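You operate a simulated robot arm through the tools that you are given. There is no shell and no other tool. Be economical: measure what you need, move in short steps, check, and stop when the job is done.

The job below is to be done with a simulated robot arm. You get a single attempt, and the scene is never put back.

JOB
Clamp the loose tilt mirror upright and wipe the smudge off it.
Fine: tighten both knobs before you wipe; use the green cloth and put it back.

The check looks at the end state, three seconds after you hand in, the way a careful person would. Anything else that was tipped, shoved, dropped, spilled or broken makes it a failure. Flat cloth is picked up by pressing the open fingertips on it (5 to 10 N) and closing them slowly along it; thin cloth reads only 2 to 8 mm in the jaws.

ROBOT AND FRAMES
A 6-joint arm with a two-finger parallel gripper, fixed in place. Base frame: the origin is at the foot of the arm, x ahead of it, y to its left, z up; the work surface is at about z = 86. Units: cm, rad, N and s.
With the tool pointing down near the work surface it reaches from about 18 to 76 cm from the base axis. Its first joint turns from -2.897 to 2.897 rad. Payload 3.91 kg.
Tool frame: the origin (TCP) lies between the finger pads and is the grasp point; the fingertips stand 3 cm ahead of it; z points along the fingers, y is the line along which they close. Largest opening 11 cm; finger width 2, thickness 1; the body of the gripper, 4.8 by 11.2 cm, starts 5.5 cm behind the TCP.
Orientation is that of the tool frame in the base frame, as a unit quaternion [x, y, z, w]. With the fingers straight down and closing along the base's y, the tool's x points along the base's -x, its y along +y and its z along -z.

CONTROLS
- The arm moves only by the tool arm_command. Its argument "targets" is a list of rows, each a list of 7 numbers: the turn, a rotation vector about the base's x, y, z in rad, then the shift along the base's x, y, z in mm, then the opening, from 0 (shut) to 1 (fully open). In form: [[ax, ay, az, dx, dy, dz, hand], ...]. A call has 1 to 10 rows; each row is the pose to reach, as a shift and turn from the pose commanded when the call began. Rows are played at 5 a second. More than 5 cm and 0.15 rad between two rows, or a gripper value outside its range, and nothing of the call is played. Where a pose cannot be reached the arm comes as near as it can. A force on the tool above 40 N (or 10 N above the force at the start of the call, whichever is more), or a blocked arm, ends the call early, and 0.2 s more pass. The fingers move at their own pace (about 4.5 cm/s each) and stop on an object; they squeeze with about 41 N. The grip force told is the motor's: it shows also when the fingers shut on nothing. Time passes only in rows, and 0.2 s behind the last, so rows that repeat a pose let the fingers close. It gives the time, the measured TCP pose, the force on the tool (base axes), the opening and the grip force at its end, in the units of the frame above (readings bear some noise).
- Cameras (640 x 400 px; columns grow to the right, rows downward): "scene" is fixed at [5.02, -64.93, 184.2]; the picture's right is [0.77, -0.64, 0.00], its down [-0.44, -0.52, -0.73] and it looks along [0.47, 0.56, -0.68] (base axes); focal length 358 px, centre (320, 200). "wrist" rides on the gripper at [7.1, 2.2, -10.7] in the tool frame; the picture's right is [-0.29, 0.96, 0.00], its down [-0.76, -0.23, -0.61] and it looks along [-0.58, -0.18, 0.79] (tool axes); focal length 243 px, centre (320, 200). There is no depth. A picture from a camera that has moved, and an enlarged one, comes with that camera's place and axes in the base frame and with its lens.
- capture(camera): a new picture of that camera. It takes no simulated time.
- raise_lower(by): slides the trunk up (or, below 0, down) by that many cm; the arm rides with it, the base frame stays. It gives what a move gives, with no picture.
- close_up(camera, box): a new picture of the part [left, top, right, bottom] of that camera's present view, enlarged. It takes no simulated time.
- close_job(): hands the job in; it is judged then, once.

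Work in short steps. Places have to be worked out from the pictures, the camera data and where the tool is seen: move nearer, look again, correct. Check each grasp and each placing, and mend what went wrong. You have 120 turns and 76 pictures in all, those below and enlarged ones among them. Open the gripper and draw the arm clear of the work before you hand the job in, unless the task says otherwise; then end with one line.

The tools are called after "Request:" by a JSON object that holds its "fn" and its "kwargs". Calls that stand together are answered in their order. arm_command: Moves the arm, as the interface text tells. Its arguments: {"type":"object","properties":{"targets":{"type":"array","items":{"type":"array","items":{"type":"number"}}}},"required":["targets"]} The other tools are called the same way: raise_lower (by) slides the trunk up or down; capture (camera) takes a picture; close_up (camera, box) takes an enlarged picture of a part of a camera's view; close_job () hands the job in.

At the start:

```text
clock: 0.0
ee_pos: [31.72, 6.92, 138.47]
tcp_rot: [0.0, 1.0, 0.001, 0.003]
ft_force: [0.4, 0.3, 0.4]
grip_width: 11.01
grip_force: 0.0
trunk travel left (down, up): [-55.1, 3.9]
```

scene: 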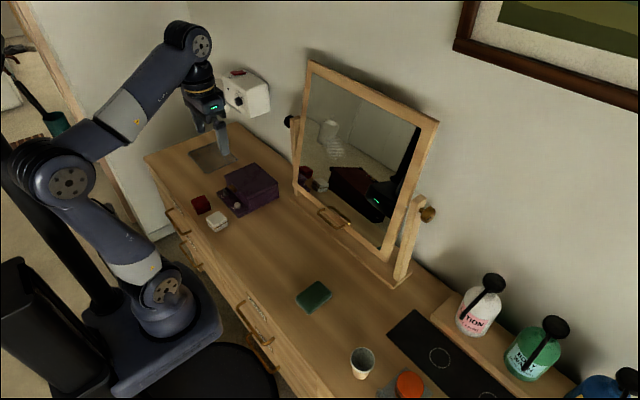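
wrist: 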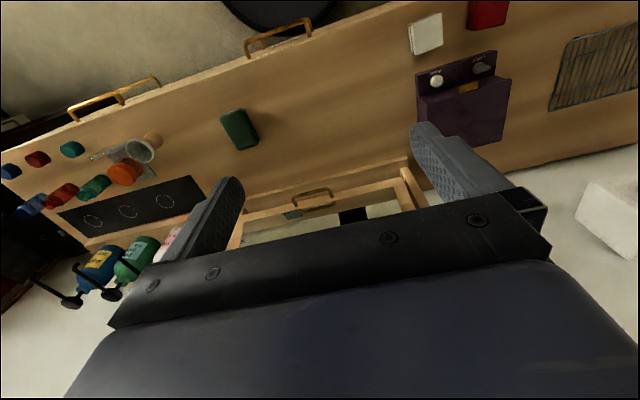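

I see a tilt mirror in a frame with two side knobs, and a green folded cloth. I look closer at the mirror and the cloth first.

Request:
{"fn": "close_up", "kwargs": {"camera": "scene", "box": [260, 50, 460, 300]}}

Request:
{"fn": "close_up", "kwargs": {"camera": "scene", "box": [280, 250, 520, 400]}}

Request:
{"fn": "close_up", "kwargs": {"camera": "scene", "box": [380, 170, 460, 300]}}

```text
1.60 times, centred on (360, 175) of scene
camera zoom: at [5.02, -64.93, 184.2], right [0.77, -0.64, 0.0], down [-0.44, -0.52, -0.73], along [0.47, 0.56, -0.68], focal length 574 px, centre (256, 240)
```

zoom: 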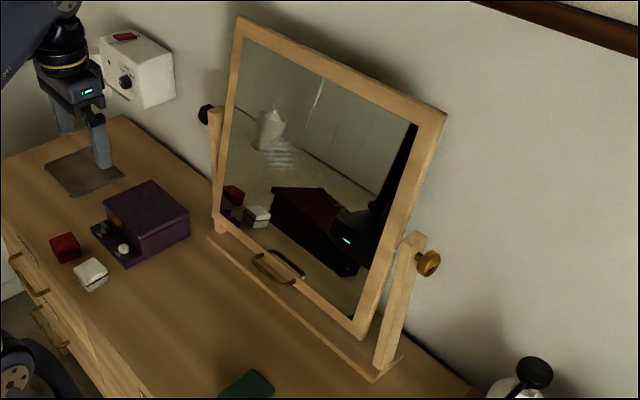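

```text
2.67 times, centred on (400, 325) of scene
camera zoom: at [5.02, -64.93, 184.2], right [0.77, -0.64, 0.0], down [-0.44, -0.52, -0.73], along [0.47, 0.56, -0.68], focal length 956 px, centre (107, -133)
```

zoom: 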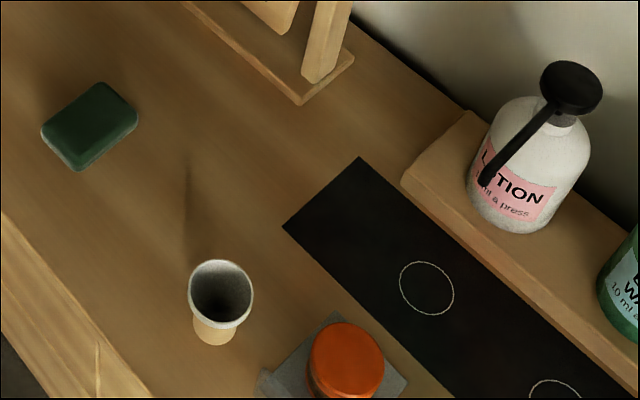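

```text
3.08 times, centred on (420, 235) of scene
camera zoom: at [5.02, -64.93, 184.2], right [0.77, -0.64, 0.0], down [-0.44, -0.52, -0.73], along [0.47, 0.56, -0.68], focal length 1103 px, centre (12, 92)
```

zoom: 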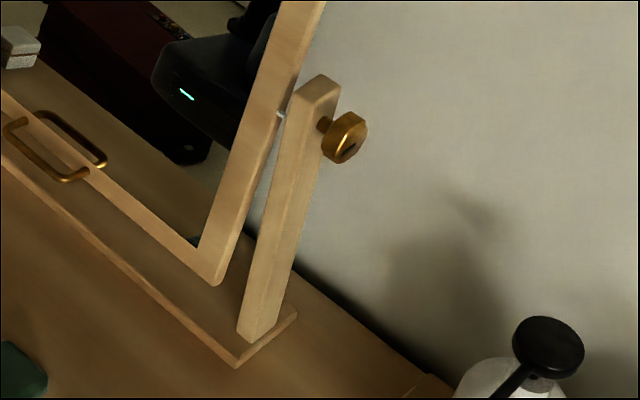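

The mirror leans back about 13°. Knobs look to be near (68,-34,118) and (68,27,118). I check the glass, the left knob and the other end of the counter.

Request:
{"fn": "close_up", "kwargs": {"camera": "scene", "box": [300, 70, 420, 180]}}

Request:
{"fn": "close_up", "kwargs": {"camera": "scene", "box": [270, 90, 330, 150]}}

Request:
{"fn": "close_up", "kwargs": {"camera": "wrist", "box": [0, 80, 280, 310]}}

```text
3.64 times, centred on (360, 125) of scene
camera zoom: at [5.02, -64.93, 184.2], right [0.77, -0.64, 0.0], down [-0.44, -0.52, -0.73], along [0.47, 0.56, -0.68], focal length 1304 px, centre (174, 473)
```

zoom: 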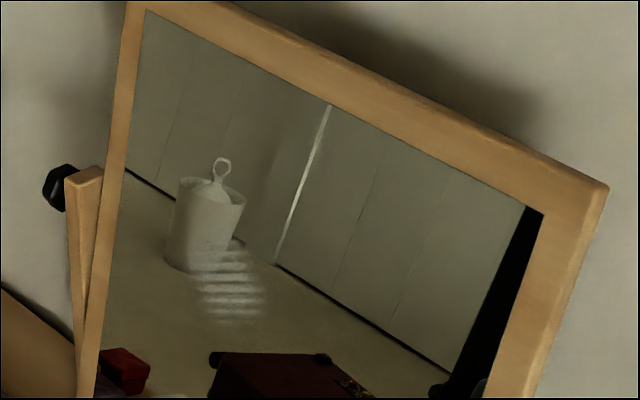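

```text
6.67 times, centred on (300, 120) of scene
camera zoom: at [5.02, -64.93, 184.2], right [0.77, -0.64, 0.0], down [-0.44, -0.52, -0.73], along [0.47, 0.56, -0.68], focal length 2390 px, centre (453, 733)
```

zoom: 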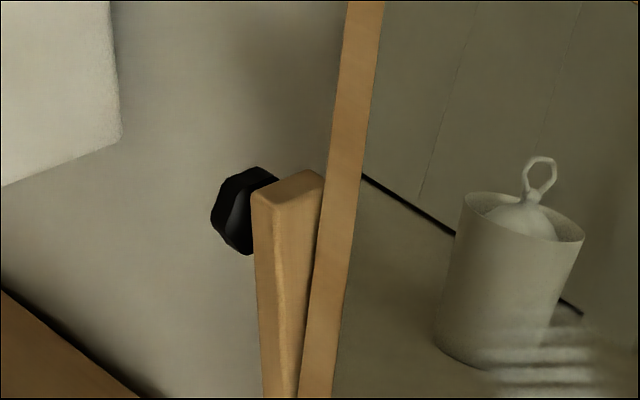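

```text
1.74 times, centred on (140, 195) of wrist
camera zoom: at [24.63, 8.97, 149.12], right [0.29, 0.96, 0.0], down [0.76, -0.23, 0.61], along [0.59, -0.18, -0.79], focal length 422 px, centre (633, 209)
```

zoom: 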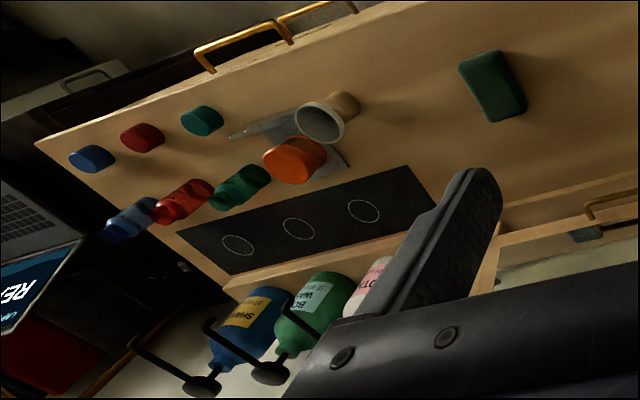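

The smudge is the pale striped patch near (70, 4.6, 118). I start by yawing the tool 1.5 rad while moving a little forward, preparing to grip the mirror's brass handle.

Request:
{"fn": "arm_command", "kwargs": {"targets": [[0, 0, 0.15, 10, -10, 0, 0.6], [0, 0, 0.3, 20, -20, 0, 0.6], [0, 0, 0.45, 30, -30, 0, 0.6], [0, 0, 0.6, 40, -40, 0, 0.6], [0, 0, 0.75, 50, -50, 0, 0.6], [0, 0, 0.9, 60, -60, 0, 0.6], [0, 0, 1.05, 70, -70, 0, 0.6], [0, 0, 1.2, 80, -80, 0, 0.6], [0, 0, 1.35, 90, -90, 0, 0.6], [0, 0, 1.5, 100, -100, 0, 0.6]]}}

```text
clock: 2.2
ee_pos: [41.91, -3.32, 138.47]
tcp_rot: [-0.682, 0.731, 0.001, 0.003]
ft_force: [0.5, 1.0, 0.1]
grip_width: 6.59
grip_force: 0.0
trunk travel left (down, up): [-55.1, 3.9]
```

Yaw done; now pitch the tool to point forward, descending toward z≈118.

Request:
{"fn": "arm_command", "kwargs": {"targets": [[0, -0.15, 0, 0, 0, -20, 0.6], [0, -0.3, 0, 0, 0, -40, 0.6], [0, -0.45, 0, 0, 0, -60, 0.6], [0, -0.6, 0, 0, 0, -80, 0.6], [0, -0.75, 0, 0, 0, -100, 0.6], [0, -0.9, 0, 0, 0, -120, 0.6], [0, -1.05, 0, 0, 0, -140, 0.6], [0, -1.2, 0, 0, 0, -160, 0.6], [0, -1.35, 0, 0, 0, -180, 0.6], [0, -1.5, 0, 0, 0, -200, 0.6]]}}

Request:
{"fn": "capture", "kwargs": {"camera": "scene"}}

Request:
{"fn": "capture", "kwargs": {"camera": "wrist"}}

```text
clock: 4.4
ee_pos: [39.75, -3.81, 123.9]
tcp_rot: [-0.538, 0.614, -0.416, 0.402]
ft_force: [1.0, 0.0, 0.2]
grip_width: 6.64
grip_force: 0.2
out of reach, approached as far as the arm can: row 8, 9, 10
trunk travel left (down, up): [-55.1, 3.9]
```

```text
67 pictures are left
```

scene: 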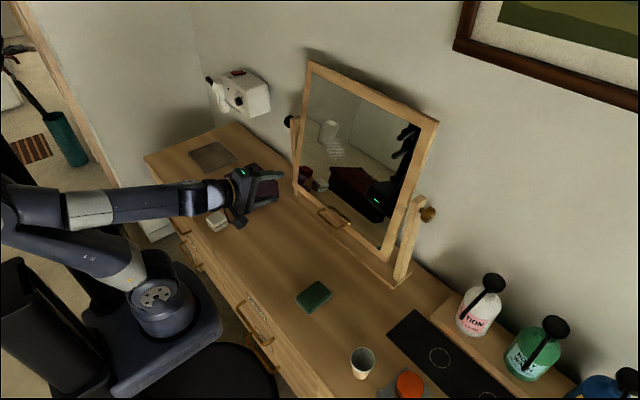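

```text
66 pictures are left
camera wrist: at [28.28, -9.89, 124.96], right [-0.28, 0.36, -0.89], down [-0.42, 0.78, 0.45], along [0.86, 0.5, -0.07], focal length 243 px, centre (320, 200)
```

wrist: 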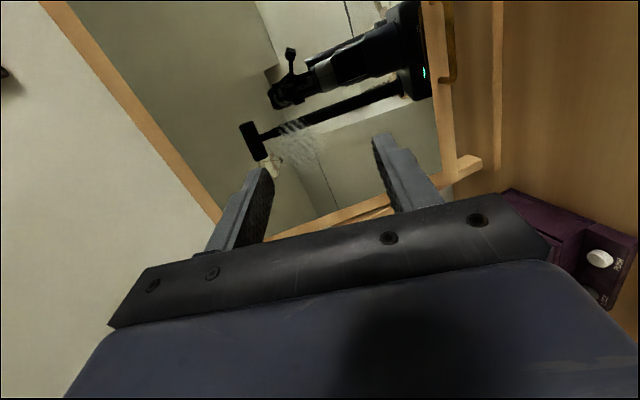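

Too folded near the base; I extend forward in x to let the commanded pose be reached.

Request:
{"fn": "arm_command", "kwargs": {"targets": [[0, 0, 0, 30, 0, 0, 0.6], [0, 0, 0, 60, 0, 0, 0.6], [0, 0, 0, 90, 0, 0, 0.6]]}}

```text
clock: 5.2
ee_pos: [48.55, -3.77, 125.71]
tcp_rot: [-0.54, 0.615, -0.412, 0.4]
ft_force: [0.1, 0.0, 0.0]
grip_width: 6.6
grip_force: 0.0
out of reach, approached as far as the arm can: row 1, 2, 3
trunk travel left (down, up): [-55.1, 3.9]
```

Request:
{"fn": "arm_command", "kwargs": {"targets": [[0, 0, 0, 30, 0, 0, 0.6], [0, 0, 0, 60, 0, -20, 0.6], [0, 0, 0, 80, 0, -40, 0.6], [0, 0, 0, 80, 0, -70, 0.6]]}}

```text
clock: 6.2
ee_pos: [56.65, -3.57, 119.21]
tcp_rot: [-0.539, 0.612, -0.415, 0.404]
ft_force: [0.5, 0.3, 0.3]
grip_width: 6.57
grip_force: 0.2
out of reach, approached as far as the arm can: row 1, 2
trunk travel left (down, up): [-55.1, 3.9]
```

Reached. Small correction to bring the tool square to the leaning mirror, then look for the handle.

Request:
{"fn": "arm_command", "kwargs": {"targets": [[-0.047, -0.1, 0.093, -30, 0, -50, 0.6], [-0.047, -0.1, 0.093, -40, 0, -100, 0.6], [-0.047, -0.1, 0.093, -40, 0, -140, 0.6]]}}

Request:
{"fn": "capture", "kwargs": {"camera": "wrist"}}

Request:
{"fn": "close_up", "kwargs": {"camera": "scene", "box": [220, 130, 400, 260]}}

```text
refused: row 1 steps farther than a row can; nothing moved
```

```text
65 pictures are left
camera wrist: at [45.13, -9.74, 120.31], right [-0.28, 0.36, -0.89], down [-0.42, 0.78, 0.45], along [0.86, 0.51, -0.07], focal length 243 px, centre (320, 200)
```

wrist: 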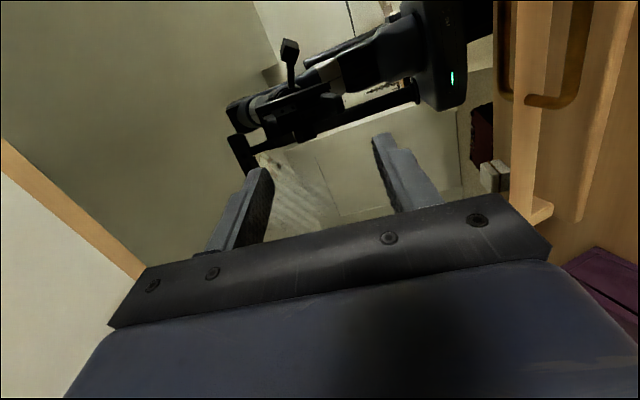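

```text
3.08 times, centred on (310, 195) of scene
camera zoom: at [5.02, -64.93, 184.2], right [0.77, -0.64, 0.0], down [-0.44, -0.52, -0.73], along [0.47, 0.56, -0.68], focal length 1103 px, centre (351, 215)
```

zoom: 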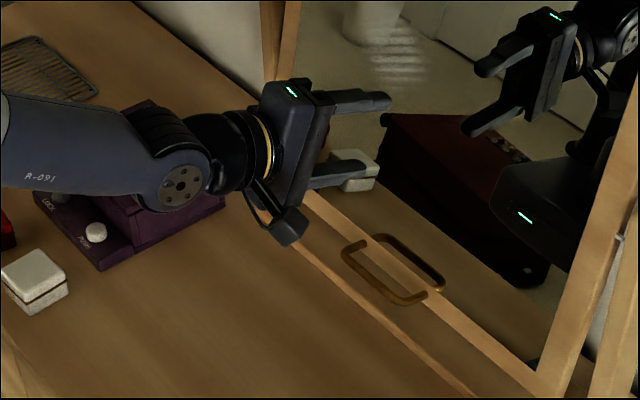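

Request:
{"fn": "arm_command", "kwargs": {"targets": [[-0.047, -0.1, 0.093, -20, 0, -20, 0.6], [-0.047, -0.1, 0.093, -40, 0, -55, 0.6], [-0.047, -0.1, 0.093, -50, 0, -95, 0.6], [-0.047, -0.1, 0.093, -50, 0, -140, 0.6], [-0.047, -0.1, 0.093, -50, 0, -180, 0.6]]}}

Request:
{"fn": "capture", "kwargs": {"camera": "wrist"}}

Request:
{"fn": "close_up", "kwargs": {"camera": "scene", "box": [220, 130, 400, 260]}}

```text
clock: 7.4
ee_pos: [51.19, -3.36, 101.12]
tcp_rot: [-0.554, 0.556, -0.437, 0.44]
ft_force: [-0.1, -0.6, 0.9]
grip_width: 6.6
grip_force: 0.0
trunk travel left (down, up): [-55.1, 3.9]
```

```text
63 pictures are left
camera wrist: at [40.26, -10.44, 101.46], right [-0.22, 0.3, -0.93], down [-0.54, 0.76, 0.37], along [0.81, 0.58, -0.01], focal length 243 px, centre (320, 200)
```

wrist: 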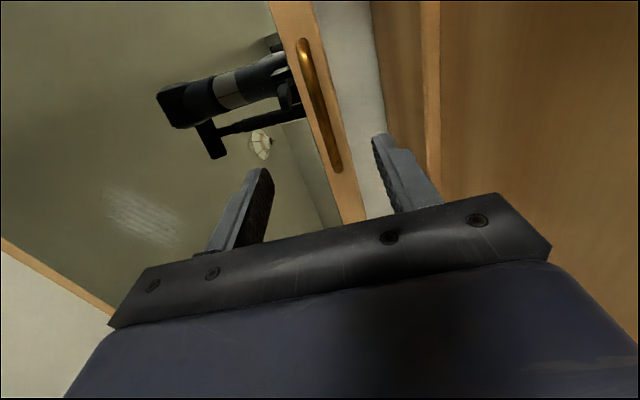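

```text
3.08 times, centred on (310, 195) of scene
camera zoom: at [5.02, -64.93, 184.2], right [0.77, -0.64, 0.0], down [-0.44, -0.52, -0.73], along [0.47, 0.56, -0.68], focal length 1103 px, centre (351, 215)
```

zoom: 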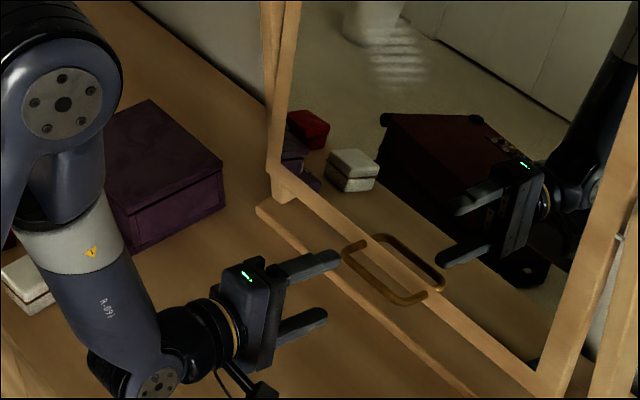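

Triangulated handle bar centre ≈ (60, -4, 98.2). I advance along the mirror normal so the tips straddle the bar, then close.

Request:
{"fn": "arm_command", "kwargs": {"targets": [[0, 0, 0, 20, -3, -15, 0.5], [0, 0, 0, 40, -6, -20, 0.45], [0, 0, 0, 55, -6, -22, 0.4], [0, 0, 0, 70, -6, -25, 0.4]]}}

Request:
{"fn": "capture", "kwargs": {"camera": "wrist"}}

Request:
{"fn": "close_up", "kwargs": {"camera": "scene", "box": [260, 160, 380, 260]}}

```text
clock: 8.4
ee_pos: [58.53, -3.93, 98.6]
tcp_rot: [-0.555, 0.556, -0.436, 0.439]
ft_force: [0.0, 0.2, 0.5]
grip_width: 4.44
grip_force: 0.0
trunk travel left (down, up): [-55.1, 3.9]
```

```text
61 pictures are left
camera wrist: at [47.49, -11.11, 98.85], right [-0.22, 0.3, -0.93], down [-0.54, 0.76, 0.37], along [0.81, 0.58, -0.01], focal length 243 px, centre (320, 200)
```

wrist: 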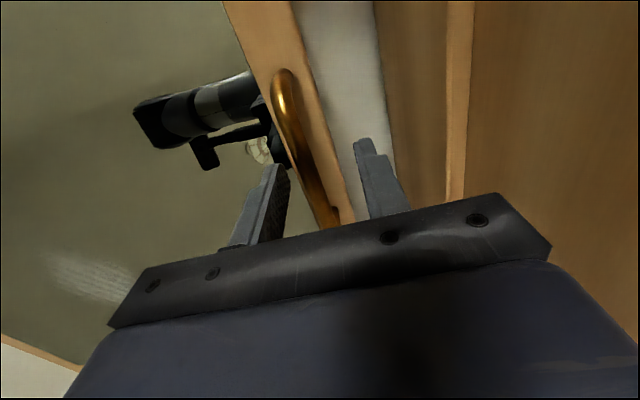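

```text
4.00 times, centred on (320, 210) of scene
camera zoom: at [5.02, -64.93, 184.2], right [0.77, -0.64, 0.0], down [-0.44, -0.52, -0.73], along [0.47, 0.56, -0.68], focal length 1434 px, centre (320, 160)
```

zoom: 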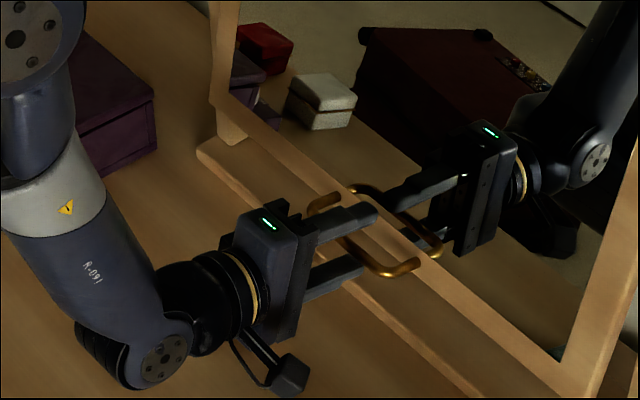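

Fingers straddle the bar. Close on it.

Request:
{"fn": "arm_command", "kwargs": {"targets": [[0, 0, 0, 0, 0, 0, 0.2], [0, 0, 0, 0, 0, 0, 0.1], [0, 0, 0, 0, 0, 0, 0], [0, 0, 0, 0, 0, 0, 0], [0, 0, 0, 0, 0, 0, 0]]}}

Request:
{"fn": "capture", "kwargs": {"camera": "wrist"}}

```text
clock: 9.6
ee_pos: [58.53, -4.0, 98.91]
tcp_rot: [-0.552, 0.554, -0.44, 0.442]
ft_force: [13.2, -0.4, 28.6]
grip_width: 0.98
grip_force: 44.5
trunk travel left (down, up): [-55.1, 3.9]
```

```text
59 pictures are left
camera wrist: at [47.6, -11.12, 99.09], right [-0.21, 0.29, -0.93], down [-0.54, 0.76, 0.36], along [0.81, 0.58, 0.0], focal length 243 px, centre (320, 200)
```

wrist: 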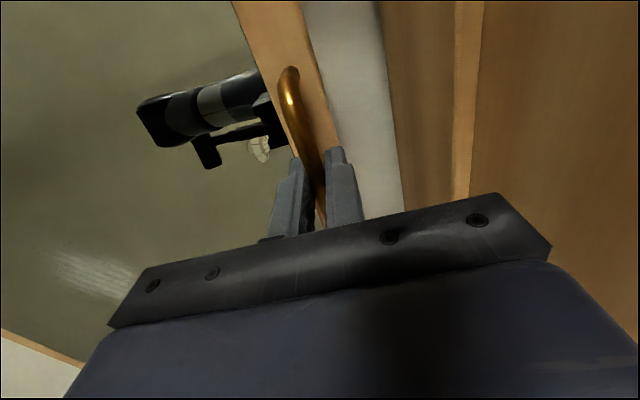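

Gripped (0.98 cm), with an upward load as the bar sits slightly higher. I relieve that by 3 mm and then begin the arc.

Request:
{"fn": "arm_command", "kwargs": {"targets": [[0, 0, 0, 0, 0, 3, 0], [0, -0.03, 0, 6, 0, 1, 0], [0, -0.06, 0, 12, 0, -2, 0]]}}

```text
clock: 10.4
ee_pos: [59.66, -3.87, 98.44]
tcp_rot: [0.542, -0.542, 0.452, -0.456]
ft_force: [5.7, 11.4, 15.4]
grip_width: 0.99
grip_force: 44.5
trunk travel left (down, up): [-55.1, 3.9]
```

Request:
{"fn": "arm_command", "kwargs": {"targets": [[0, -0.03, 0, 6, 0, -1, 0], [0, -0.06, 0, 12, 0, -3, 0], [0, -0.09, 0, 18, 0, -5, 0]]}}

Request:
{"fn": "capture", "kwargs": {"camera": "scene"}}

```text
clock: 11.2
ee_pos: [61.25, -4.08, 97.84]
tcp_rot: [0.522, -0.521, 0.476, -0.479]
ft_force: [1.1, 14.6, 2.9]
grip_width: 0.98
grip_force: 45.5
trunk travel left (down, up): [-55.1, 3.9]
```

```text
58 pictures are left
```

scene: 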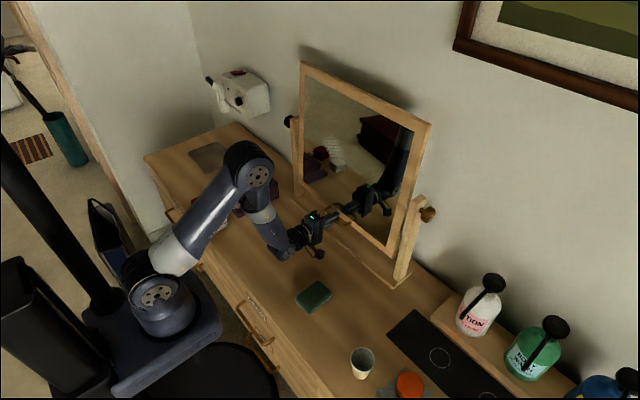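

Request:
{"fn": "arm_command", "kwargs": {"targets": [[0, -0.03, 0, 6, 0, -2, 0], [0, -0.06, 0, 12, 0, -4, 0], [0, -0.088, 0, 18, 0, -5, 0], [0, -0.088, 0, 18, 0, -5, 0]]}}

Request:
{"fn": "close_up", "kwargs": {"camera": "scene", "box": [260, 50, 460, 300]}}

Request:
{"fn": "close_up", "kwargs": {"camera": "scene", "box": [370, 100, 450, 290]}}

```text
clock: 12.2
ee_pos: [63.07, -4.06, 97.48]
tcp_rot: [-0.499, 0.499, -0.499, 0.503]
ft_force: [0.9, 22.5, 3.1]
grip_width: 0.96
grip_force: 45.1
trunk travel left (down, up): [-55.1, 3.9]
```

```text
1.60 times, centred on (360, 175) of scene
camera zoom: at [5.02, -64.93, 184.2], right [0.77, -0.64, 0.0], down [-0.44, -0.52, -0.73], along [0.47, 0.56, -0.68], focal length 574 px, centre (256, 240)
```

zoom: 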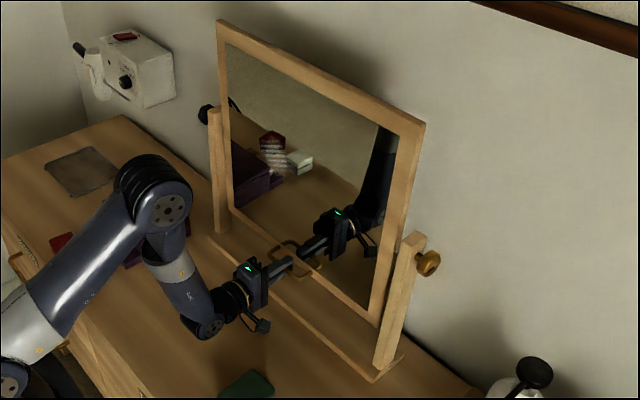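

```text
2.11 times, centred on (410, 195) of scene
camera zoom: at [5.02, -64.93, 184.2], right [0.77, -0.64, 0.0], down [-0.44, -0.52, -0.73], along [0.47, 0.56, -0.68], focal length 755 px, centre (130, 210)
```

zoom: 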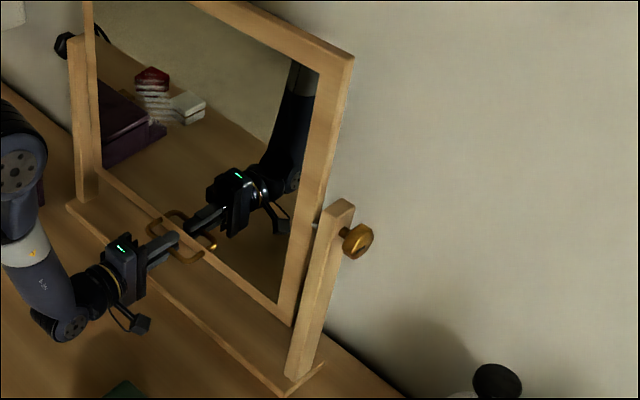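

By back-projecting the right edge of the frame it is now vertical (x≈69.6 at both ends). I release the handle and see whether it stays.

Request:
{"fn": "arm_command", "kwargs": {"targets": [[0, 0, 0, 0, 0, 0, 0.1], [0, 0, 0, 0, 0, 0, 0.25], [0, 0, 0, 0, 0, 0, 0.35], [0, 0, 0, 0, 0, 0, 0.35], [0, 0, 0, 0, 0, 0, 0.35]]}}

Request:
{"fn": "close_up", "kwargs": {"camera": "scene", "box": [370, 100, 450, 290]}}

```text
clock: 13.4
ee_pos: [63.15, -4.34, 97.49]
tcp_rot: [-0.498, 0.5, -0.499, 0.503]
ft_force: [-1.4, 0.1, -0.2]
grip_width: 3.85
grip_force: 0.0
trunk travel left (down, up): [-55.1, 3.9]
```

```text
2.11 times, centred on (410, 195) of scene
camera zoom: at [5.02, -64.93, 184.2], right [0.77, -0.64, 0.0], down [-0.44, -0.52, -0.73], along [0.47, 0.56, -0.68], focal length 755 px, centre (130, 210)
```

zoom: 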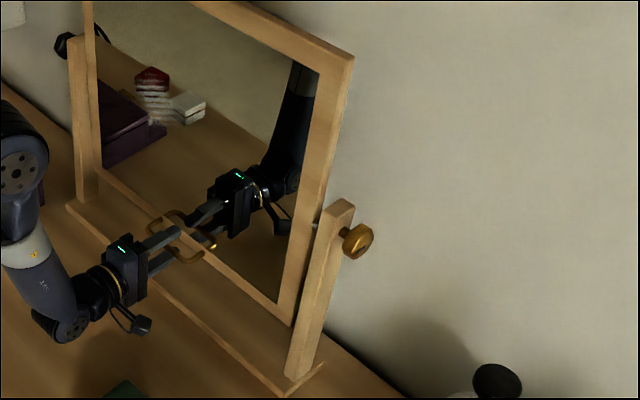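

The mirror holds upright. I back straight out and move toward the right knob, keeping the tool level and the fingers vertical.

Request:
{"fn": "arm_command", "kwargs": {"targets": [[0, 0, 0, -25, 0, 0, 0.5], [0, 0, 0, -60, 0, 0, 0.6], [0, 0, 0, -90, 0, 20, 0.6], [0, 0, 0, -100, -40, 45, 0.6], [0, 0, 0, -100, -85, 70, 0.6], [0, 0, 0, -100, -130, 90, 0.6], [0, 0, 0, -100, -175, 110, 0.6], [0, 0, 0, -100, -220, 130, 0.6], [0, 0, 0, -100, -255, 160, 0.6], [0, 0, 0, -100, -280, 195, 0.6]]}}

Request:
{"fn": "capture", "kwargs": {"camera": "wrist"}}

Request:
{"fn": "capture", "kwargs": {"camera": "scene"}}

```text
refused: row 5 steps farther than a row can; nothing moved
```

```text
54 pictures are left
camera wrist: at [52.42, -11.41, 95.16], right [0.0, 0.3, -0.96], down [-0.61, 0.76, 0.23], along [0.79, 0.58, 0.18], focal length 243 px, centre (320, 200)
```

wrist: 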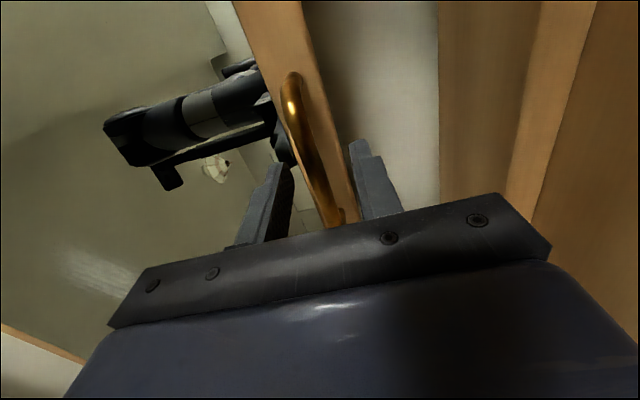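

```text
53 pictures are left
```

scene: 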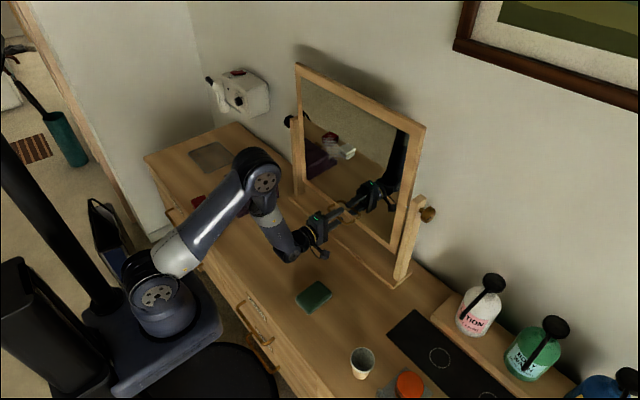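

Request:
{"fn": "arm_command", "kwargs": {"targets": [[0, 0, 0, -25, 0, 0, 0.5], [0, 0, 0, -60, 0, 0, 0.6], [0, 0, 0, -90, 0, 20, 0.6], [0, 0, 0, -100, -35, 45, 0.6], [0, 0, 0, -100, -75, 70, 0.6], [0, 0, 0, -100, -115, 95, 0.6], [0, 0, 0, -100, -155, 120, 0.6], [0, 0, 0, -100, -195, 145, 0.6], [0, 0, 0, -100, -235, 170, 0.6], [0, 0, 0, -100, -275, 195, 0.6]]}}

Request:
{"fn": "capture", "kwargs": {"camera": "wrist"}}

Request:
{"fn": "capture", "kwargs": {"camera": "scene"}}

```text
clock: 15.6
ee_pos: [52.83, -31.88, 117.2]
tcp_rot: [-0.497, 0.501, -0.5, 0.502]
ft_force: [-0.3, -0.4, -0.4]
grip_width: 6.59
grip_force: 0.1
trunk travel left (down, up): [-55.1, 3.9]
```

```text
52 pictures are left
camera wrist: at [42.17, -38.96, 114.88], right [0.0, 0.3, -0.96], down [-0.61, 0.76, 0.23], along [0.79, 0.58, 0.18], focal length 243 px, centre (320, 200)
```

wrist: 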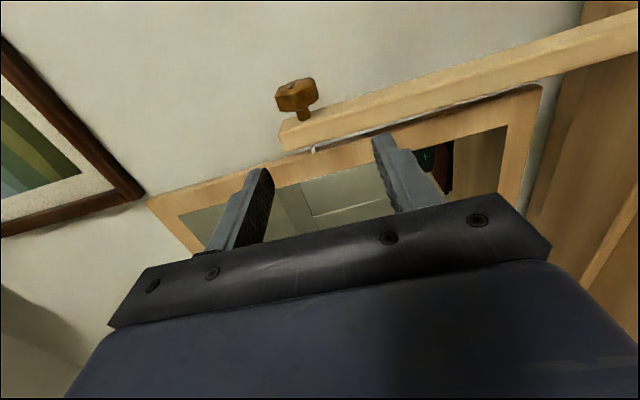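

```text
51 pictures are left
```

scene: 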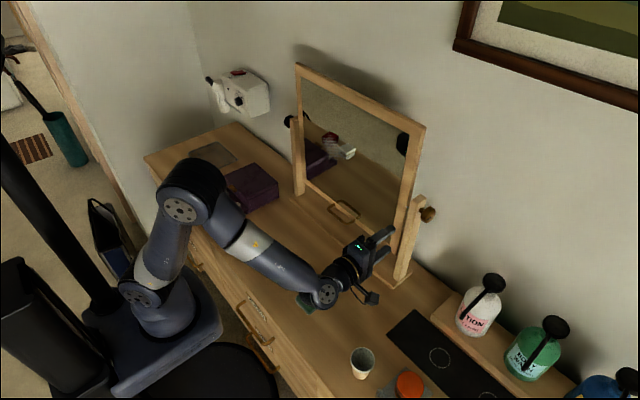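

Triangulated knob ≈ (67, -33.8, 119). I approach to x≈60 with wider fingers and look again.

Request:
{"fn": "arm_command", "kwargs": {"targets": [[0, 0, 0, 20, -10, 8, 0.6], [0, 0, 0, 45, -19, 18, 0.6], [0, 0, 0, 75, -19, 18, 0.6]]}}

Request:
{"fn": "capture", "kwargs": {"camera": "wrist"}}

Request:
{"fn": "close_up", "kwargs": {"camera": "scene", "box": [370, 180, 450, 260]}}

```text
clock: 16.4
ee_pos: [60.66, -33.78, 118.62]
tcp_rot: [-0.498, 0.5, -0.499, 0.503]
ft_force: [-0.5, -1.0, 0.3]
grip_width: 6.6
grip_force: 0.1
trunk travel left (down, up): [-55.1, 3.9]
```

```text
50 pictures are left
camera wrist: at [49.95, -40.85, 116.52], right [0.0, 0.3, -0.96], down [-0.61, 0.76, 0.23], along [0.79, 0.58, 0.18], focal length 243 px, centre (320, 200)
```

wrist: 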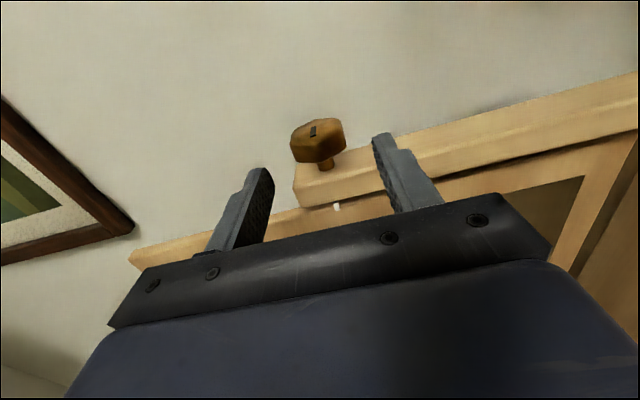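

```text
5.00 times, centred on (410, 220) of scene
camera zoom: at [5.02, -64.93, 184.2], right [0.77, -0.64, 0.0], down [-0.44, -0.52, -0.73], along [0.47, 0.56, -0.68], focal length 1792 px, centre (-130, 100)
```

zoom: 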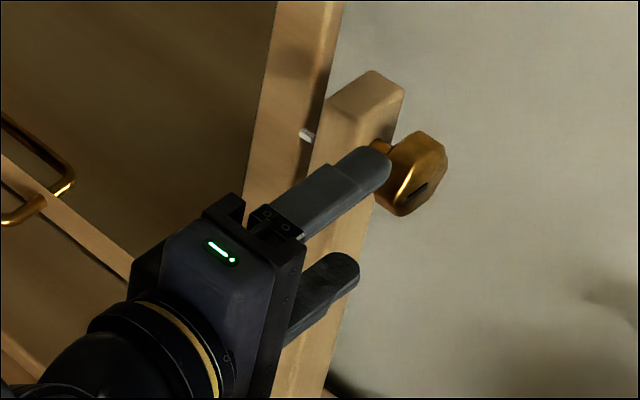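

Knob centre refined ≈ (68.3, -33.2, 118.9), octagonal, about 4.5 cm wide. I advance so the pads are either side of it and close.

Request:
{"fn": "arm_command", "kwargs": {"targets": [[0, 0, 0, 35, 0, 2, 0.6], [0, 0, 0, 73, 0, 2, 0.6]]}}

Request:
{"fn": "capture", "kwargs": {"camera": "wrist"}}

Request:
{"fn": "close_up", "kwargs": {"camera": "scene", "box": [370, 180, 450, 260]}}

```text
clock: 17.0
ee_pos: [68.22, -33.55, 118.89]
tcp_rot: [-0.499, 0.5, -0.498, 0.502]
ft_force: [0.2, 0.7, 0.6]
grip_width: 6.6
grip_force: 0.1
trunk travel left (down, up): [-55.1, 3.9]
```

```text
48 pictures are left
camera wrist: at [57.46, -40.65, 116.58], right [0.0, 0.3, -0.96], down [-0.61, 0.76, 0.23], along [0.79, 0.58, 0.18], focal length 243 px, centre (320, 200)
```

wrist: 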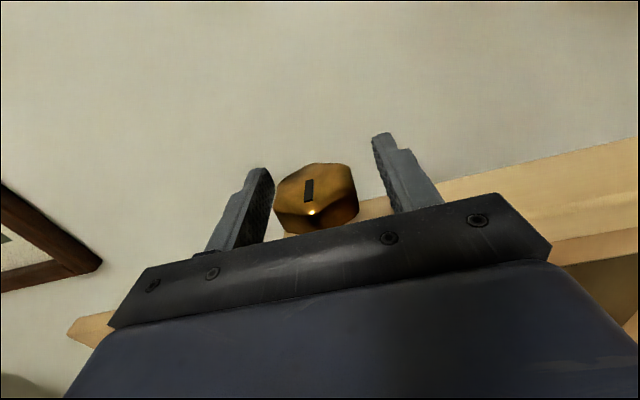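

```text
5.00 times, centred on (410, 220) of scene
camera zoom: at [5.02, -64.93, 184.2], right [0.77, -0.64, 0.0], down [-0.44, -0.52, -0.73], along [0.47, 0.56, -0.68], focal length 1792 px, centre (-130, 100)
```

zoom: 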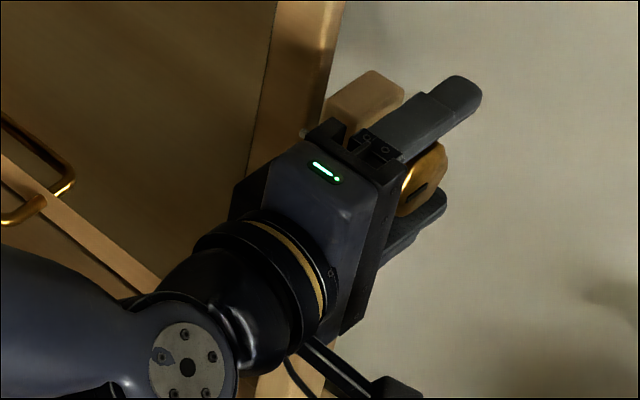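

Request:
{"fn": "arm_command", "kwargs": {"targets": [[0, 0, 0, 0, 0, 0, 0.45], [0, 0, 0, 0, 0, 0, 0.4], [0, 0, 0, 0, 0, 0, 0.36], [0, 0, 0, 0, 0, 0, 0.3], [0, 0, 0, 0, 0, 0, 0.3]]}}

Request:
{"fn": "capture", "kwargs": {"camera": "wrist"}}

```text
clock: 18.2
ee_pos: [68.08, -33.52, 118.93]
tcp_rot: [-0.498, 0.499, -0.499, 0.504]
ft_force: [2.9, -1.2, 6.3]
grip_width: 4.16
grip_force: 44.9
trunk travel left (down, up): [-55.1, 3.9]
```

```text
46 pictures are left
camera wrist: at [57.37, -40.65, 116.73], right [0.0, 0.29, -0.96], down [-0.61, 0.76, 0.23], along [0.79, 0.58, 0.18], focal length 243 px, centre (320, 200)
```

wrist: 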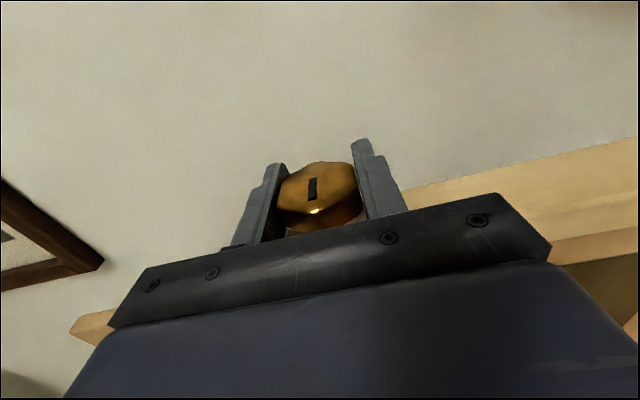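

Firm grip (4.16 cm across flats). I turn clockwise as seen from outside (positive about +y), watching the force.

Request:
{"fn": "arm_command", "kwargs": {"targets": [[0, 0.1, 0, 0, 0, 0, 0.3], [0, 0.2, 0, 0, 0, 0, 0.3], [0, 0.3, 0, 0, 0, 0, 0.3]]}}

Request:
{"fn": "capture", "kwargs": {"camera": "wrist"}}

```text
clock: 19.0
ee_pos: [67.9, -33.58, 118.84]
tcp_rot: [-0.567, 0.571, -0.418, 0.422]
ft_force: [7.6, 0.7, 1.5]
grip_width: 4.15
grip_force: 45.1
trunk travel left (down, up): [-55.1, 3.9]
```

```text
45 pictures are left
camera wrist: at [57.15, -40.67, 119.81], right [-0.28, 0.3, -0.91], down [-0.51, 0.76, 0.4], along [0.81, 0.58, -0.06], focal length 243 px, centre (320, 200)
```

wrist: 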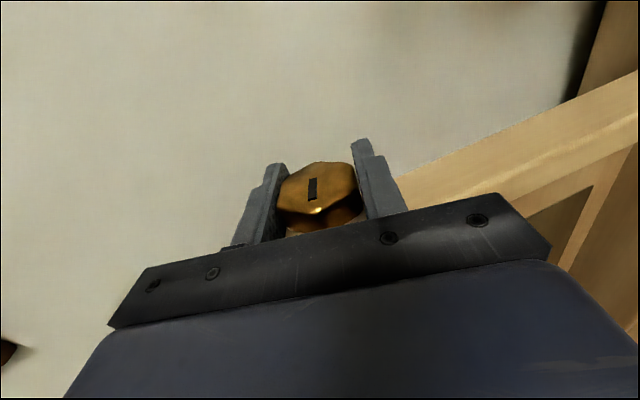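

Knob turns with the gripper, little force. Continue the stroke.

Request:
{"fn": "arm_command", "kwargs": {"targets": [[0, 0.12, 0, 1, 0, 0, 0.3], [0, 0.24, 0, 1, 0, 0, 0.3], [0, 0.36, 0, 2, 0, 0, 0.3], [0, 0.48, 0, 2, 0, 0, 0.3], [0, 0.6, 0, 2, 0, 0, 0.3], [0, 0.72, 0, 2, 0, 0, 0.3]]}}

Request:
{"fn": "close_up", "kwargs": {"camera": "scene", "box": [280, 60, 460, 280]}}

```text
clock: 20.4
ee_pos: [67.73, -33.66, 118.43]
tcp_rot: [-0.674, 0.678, -0.205, 0.212]
ft_force: [-9.6, 1.8, -1.1]
grip_width: 4.14
grip_force: 44.6
trunk travel left (down, up): [-55.1, 3.9]
stopped in row 6: the force on the tool passed its limit (the readings are from after the stop); the commanded pose is now the measured one
```

```text
1.82 times, centred on (370, 170) of scene
camera zoom: at [5.02, -64.93, 184.2], right [0.77, -0.64, 0.0], down [-0.44, -0.52, -0.73], along [0.47, 0.56, -0.68], focal length 652 px, centre (229, 254)
```

zoom: 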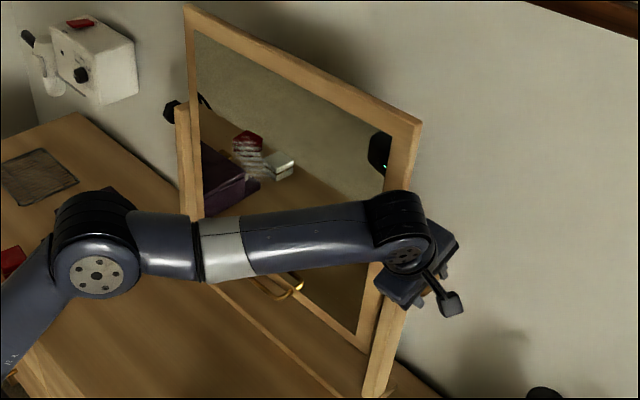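

The force limit tripped near 0.97 rad of turn — either it is becoming tight or it is an off-axis load. I try a bit more, in small steps.

Request:
{"fn": "arm_command", "kwargs": {"targets": [[0, 0.06, 0, 0, 0, 0, 0.3], [0, 0.12, 0, 0, 0, 0, 0.3], [0, 0.18, 0, 0, 0, 0, 0.3]]}}

Request:
{"fn": "capture", "kwargs": {"camera": "wrist"}}

```text
clock: 21.1
ee_pos: [67.58, -33.61, 118.49]
tcp_rot: [0.692, -0.686, 0.144, -0.174]
ft_force: [32.1, 10.4, 9.7]
grip_width: 4.17
grip_force: 45.1
out of reach, approached as far as the arm can: row 2, 3
trunk travel left (down, up): [-55.1, 3.9]
```

```text
43 pictures are left
camera wrist: at [61.13, -41.16, 126.75], right [-0.86, 0.29, -0.41], down [-0.07, 0.73, 0.68], along [0.5, 0.61, -0.61], focal length 243 px, centre (320, 200)
```

wrist: 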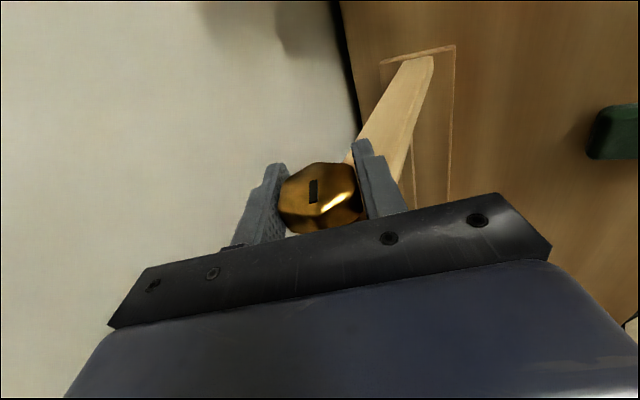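

The limit is the arm's reach at that pitch, not knob tightness. I open, swing the tool back around the knob by 1.57 rad (two flats), and regrasp.

Request:
{"fn": "arm_command", "kwargs": {"targets": [[0, 0, 0, 0, 0, 0, 0.5], [0, 0, 0, 0, 0, 0, 0.6], [0, 0, 0, 0, 0, 0, 0.6]]}}

Request:
{"fn": "arm_command", "kwargs": {"targets": [[0, -0.15, 0, 2, 0, 2, 0.6], [0, -0.3, 0, 3, 0, 3, 0.6], [0, -0.45, 0, 3, 0, 3, 0.6], [0, -0.6, 0, 3, 0, 3, 0.6], [0, -0.75, 0, 3, 0, 3, 0.6], [0, -0.9, 0, 3, 0, 3, 0.6], [0, -1.05, 0, 3, 0, 3, 0.6], [0, -1.2, 0, 3, 0, 3, 0.6], [0, -1.35, 0, 3, 0, 3, 0.6], [0, -1.5, 0, 3, 0, 3, 0.6]]}}

Request:
{"fn": "capture", "kwargs": {"camera": "wrist"}}

```text
clock: 21.9
ee_pos: [66.93, -34.08, 118.19]
tcp_rot: [0.69, -0.689, 0.142, -0.172]
ft_force: [0.7, 0.3, 0.6]
grip_width: 6.59
grip_force: 0.0
trunk travel left (down, up): [-55.1, 3.9]
```

```text
clock: 24.1
ee_pos: [67.39, -34.24, 118.4]
tcp_rot: [-0.405, 0.406, -0.577, 0.582]
ft_force: [0.8, -0.1, -0.4]
grip_width: 6.59
grip_force: 0.1
trunk travel left (down, up): [-55.1, 3.9]
```

```text
42 pictures are left
camera wrist: at [58.08, -41.37, 112.66], right [0.33, 0.3, -0.9], down [-0.66, 0.76, 0.01], along [0.68, 0.58, 0.44], focal length 243 px, centre (320, 200)
```

wrist: 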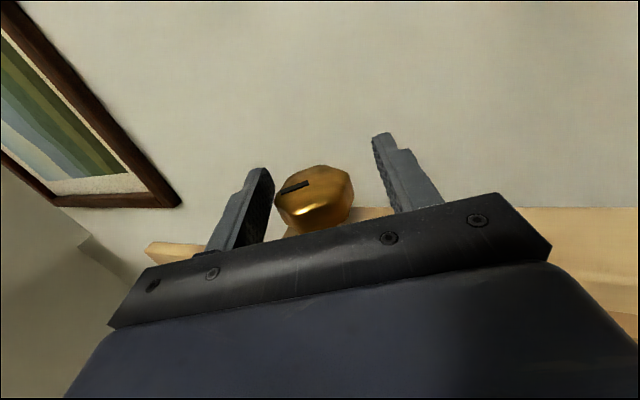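

Request:
{"fn": "arm_command", "kwargs": {"targets": [[0, -0.1, 0, 7, 5, 5, 0.6], [0, -0.1, 0, 7, 5, 5, 0.45], [0, -0.1, 0, 7, 5, 5, 0.38], [0, -0.1, 0, 7, 5, 5, 0.3], [0, -0.1, 0, 7, 5, 5, 0.3], [0, -0.1, 0, 7, 5, 5, 0.3]]}}

```text
clock: 25.6
ee_pos: [67.83, -33.79, 119.26]
tcp_rot: [-0.375, 0.374, -0.597, 0.602]
ft_force: [-0.8, -3.7, 22.6]
grip_width: 4.1
grip_force: 44.8
trunk travel left (down, up): [-55.1, 3.9]
```

Regrasped. Stroke two, with a 3 mm lift to relieve the load.

Request:
{"fn": "arm_command", "kwargs": {"targets": [[0, 0, 0, 0, 0, 2, 0.3], [0, 0.13, 0, 0, 0, 2, 0.3], [0, 0.26, 0, 0, 0, 2, 0.3], [0, 0.39, 0, 0, 0, 2, 0.3], [0, 0.52, 0, 0, 0, 1, 0.3], [0, 0.65, 0, 0, 0, 1, 0.3]]}}

Request:
{"fn": "arm_command", "kwargs": {"targets": [[0, 0.13, 0, 0, 0, 0, 0.3], [0, 0.26, 0, 0, 0, 0, 0.3], [0, 0.39, 0, 0, 0, 0, 0.3], [0, 0.52, 0, 0, 0, 0, 0.3], [0, 0.65, 0, 0, 0, 0, 0.3]]}}

Request:
{"fn": "capture", "kwargs": {"camera": "wrist"}}

```text
clock: 26.9
ee_pos: [68.01, -33.79, 118.81]
tcp_rot: [-0.546, 0.55, -0.443, 0.451]
ft_force: [0.1, -4.3, 0.1]
grip_width: 4.13
grip_force: 44.8
trunk travel left (down, up): [-55.1, 3.9]
```

```text
clock: 28.1
ee_pos: [67.95, -33.77, 118.74]
tcp_rot: [-0.66, 0.666, -0.242, 0.25]
ft_force: [-12.0, 2.1, -24.4]
grip_width: 4.55
grip_force: 13.0
trunk travel left (down, up): [-55.1, 3.9]
```

```text
41 pictures are left
camera wrist: at [59.24, -40.92, 125.26], right [-0.72, 0.3, -0.62], down [-0.22, 0.75, 0.62], along [0.65, 0.59, -0.48], focal length 243 px, centre (320, 200)
```

wrist: 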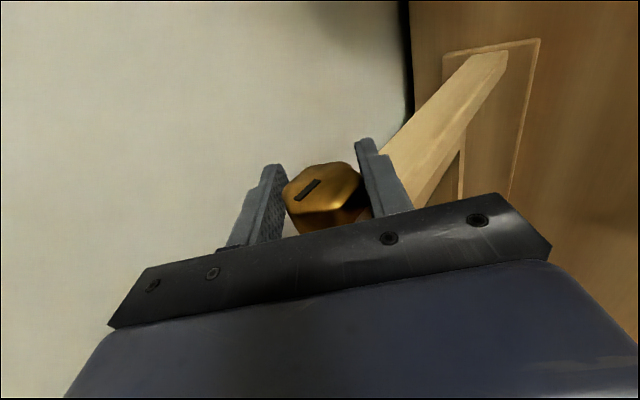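

The fingers rode over the flats (4.1→4.55 cm) and the slot has gone from horizontal to vertical and stopped: the right knob is tight. I release and back off, then check that the mirror stayed upright.

Request:
{"fn": "arm_command", "kwargs": {"targets": [[0, 0, 0, 0, 0, 0, 0.5], [0, 0, 0, 0, 0, 0, 0.62], [0, 0, 0, -15, -2, 17, 0.62], [0, 0, 0, -38, -2, 44, 0.62], [0, 0, 0, -66, -2, 77, 0.62], [0, 0, 0, -110, 0, 77, 0.62], [0, 0, 0, -150, 20, 77, 0.62]]}}

Request:
{"fn": "close_up", "kwargs": {"camera": "scene", "box": [370, 100, 450, 290]}}

```text
clock: 29.8
ee_pos: [53.04, -31.69, 126.35]
tcp_rot: [-0.659, 0.664, -0.247, 0.252]
ft_force: [-0.3, 0.6, -0.1]
grip_width: 6.81
grip_force: 0.0
trunk travel left (down, up): [-55.1, 3.9]
```

```text
2.11 times, centred on (410, 195) of scene
camera zoom: at [5.02, -64.93, 184.2], right [0.77, -0.64, 0.0], down [-0.44, -0.52, -0.73], along [0.47, 0.56, -0.68], focal length 755 px, centre (130, 210)
```

zoom: 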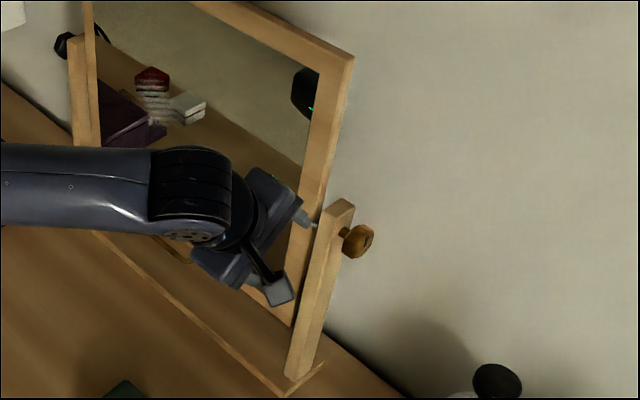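

Mirror unchanged, upright. I now cross in front of it to the left knob.

Request:
{"fn": "arm_command", "kwargs": {"targets": [[0, 0, 0, 0, 45, 0, 0.6], [0, 0, 0, 0, 92, 0, 0.6], [0, 0, 0, 0, 139, 0, 0.6], [0, 0, 0, 0, 186, 0, 0.6], [0, 0, 0, 0, 233, 0, 0.6], [0, 0, 0, 0, 280, 0, 0.6], [0, 0, 0, 0, 327, 0, 0.6], [0, 0, 0, 0, 374, 0, 0.6], [0, 0, 0, 0, 421, 0, 0.6], [0, 0, 0, 0, 468, 0, 0.6]]}}

Request:
{"fn": "arm_command", "kwargs": {"targets": [[0, 0, 0, 0, 45, -10, 0.6], [0, 0, 0, 0, 90, -20, 0.6], [0, 0, 0, 0, 125, -30, 0.6]]}}

Request:
{"fn": "capture", "kwargs": {"camera": "wrist"}}

Request:
{"fn": "capture", "kwargs": {"camera": "scene"}}

```text
clock: 31.9
ee_pos: [54.04, 2.35, 123.2]
tcp_rot: [0.671, -0.639, 0.21, -0.311]
ft_force: [1.1, 0.4, -0.3]
grip_width: 6.6
grip_force: 0.1
out of reach, approached as far as the arm can: row 5, 6, 7, 8, 9, 10
trunk travel left (down, up): [-55.1, 3.9]
```

```text
clock: 32.8
ee_pos: [54.88, 9.31, 117.45]
tcp_rot: [0.676, -0.628, 0.192, -0.334]
ft_force: [0.7, -0.2, -0.3]
grip_width: 6.61
grip_force: 0.0
out of reach, approached as far as the arm can: row 1, 2, 3
trunk travel left (down, up): [-55.1, 3.9]
```

```text
39 pictures are left
camera wrist: at [46.96, 0.15, 122.24], right [-0.73, 0.3, -0.62], down [-0.35, 0.61, 0.71], along [0.59, 0.73, -0.34], focal length 243 px, centre (320, 200)
```

wrist: 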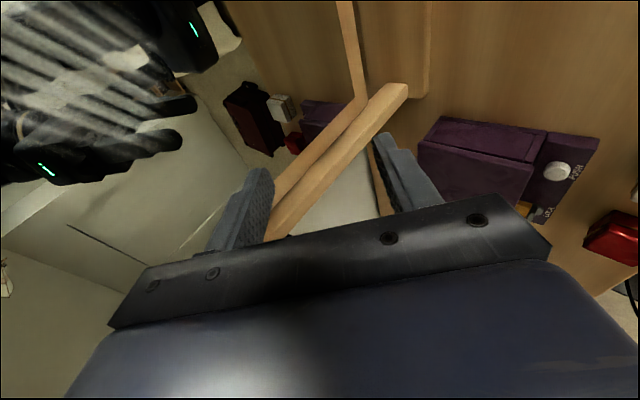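

```text
38 pictures are left
```

scene: 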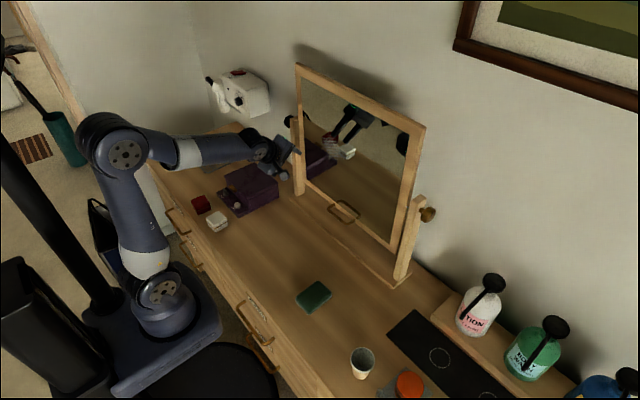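

Something in the wrist limits this pose on the left. I bring the tool level and lower in front of the mirror, then try going left from there.

Request:
{"fn": "arm_command", "kwargs": {"targets": [[-0.016, -0.133, -0.033, 0, 0, -20, 0.6], [-0.032, -0.267, -0.065, 0, 0, -40, 0.6], [-0.048, -0.4, -0.098, 0, 0, -60, 0.6], [-0.065, -0.533, -0.13, 0, 0, -80, 0.6], [-0.081, -0.667, -0.163, 0, 0, -80, 0.6], [-0.097, -0.8, -0.195, 0, 0, -80, 0.6]]}}

```text
clock: 34.1
ee_pos: [54.67, 9.36, 109.07]
tcp_rot: [-0.5, 0.5, -0.5, 0.5]
ft_force: [0.0, -0.1, 0.3]
grip_width: 6.64
grip_force: 0.1
trunk travel left (down, up): [-55.1, 3.9]
```

Request:
{"fn": "arm_command", "kwargs": {"targets": [[0, 0, 0, 0, 45, 10, 0.6], [0, 0, 0, 0, 90, 20, 0.6], [0, 0, 0, 0, 130, 40, 0.6], [0, 0, 0, 0, 165, 70, 0.6], [0, 0, 0, 0, 195, 95, 0.6]]}}

Request:
{"fn": "capture", "kwargs": {"camera": "wrist"}}

```text
clock: 35.4
ee_pos: [54.49, 29.04, 118.8]
tcp_rot: [0.501, -0.5, 0.499, -0.5]
ft_force: [1.0, 1.1, 0.5]
grip_width: 6.59
grip_force: 0.0
trunk travel left (down, up): [-55.1, 3.9]
```

```text
37 pictures are left
camera wrist: at [43.82, 21.91, 116.61], right [0.0, 0.29, -0.96], down [-0.61, 0.76, 0.23], along [0.79, 0.58, 0.18], focal length 243 px, centre (320, 200)
```

wrist: 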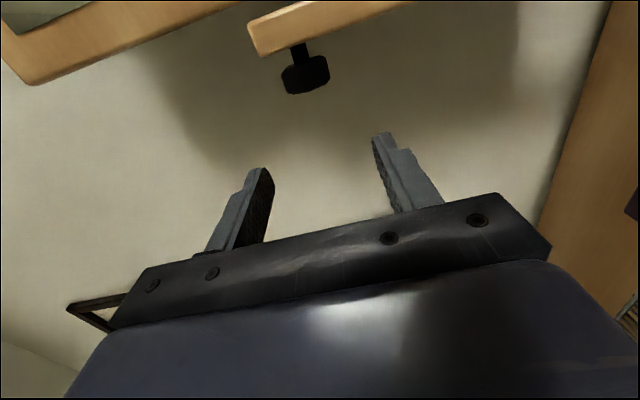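

Reached, tool level; the left knob is about (68, 25.9, 119). I move closer and look again.

Request:
{"fn": "arm_command", "kwargs": {"targets": [[0, 0, 0, 35, -15, 2, 0.6], [0, 0, 0, 75, -27, 2, 0.6]]}}

Request:
{"fn": "capture", "kwargs": {"camera": "wrist"}}

Request:
{"fn": "close_up", "kwargs": {"camera": "scene", "box": [220, 70, 340, 190]}}

```text
clock: 36.0
ee_pos: [62.13, 26.48, 118.67]
tcp_rot: [0.5, -0.5, 0.5, -0.5]
ft_force: [0.0, -0.1, -0.1]
grip_width: 6.58
grip_force: 0.1
trunk travel left (down, up): [-55.1, 3.9]
```

```text
36 pictures are left
camera wrist: at [51.36, 19.31, 116.52], right [0.0, 0.29, -0.96], down [-0.61, 0.76, 0.23], along [0.79, 0.58, 0.18], focal length 243 px, centre (320, 200)
```

wrist: 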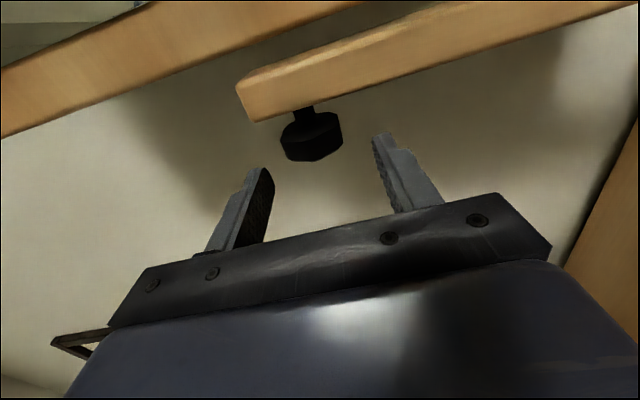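

```text
3.33 times, centred on (280, 130) of scene
camera zoom: at [5.02, -64.93, 184.2], right [0.77, -0.64, 0.0], down [-0.44, -0.52, -0.73], along [0.47, 0.56, -0.68], focal length 1195 px, centre (453, 433)
```

zoom: 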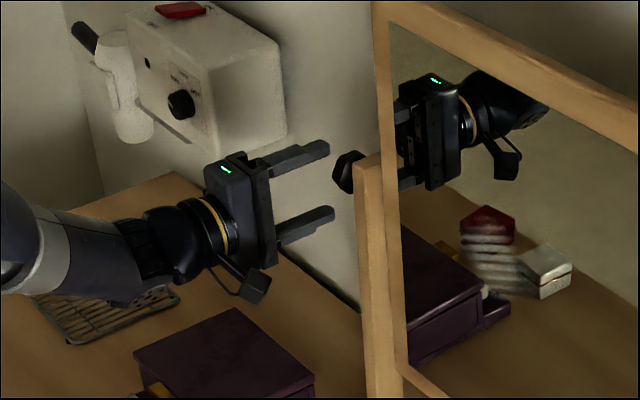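

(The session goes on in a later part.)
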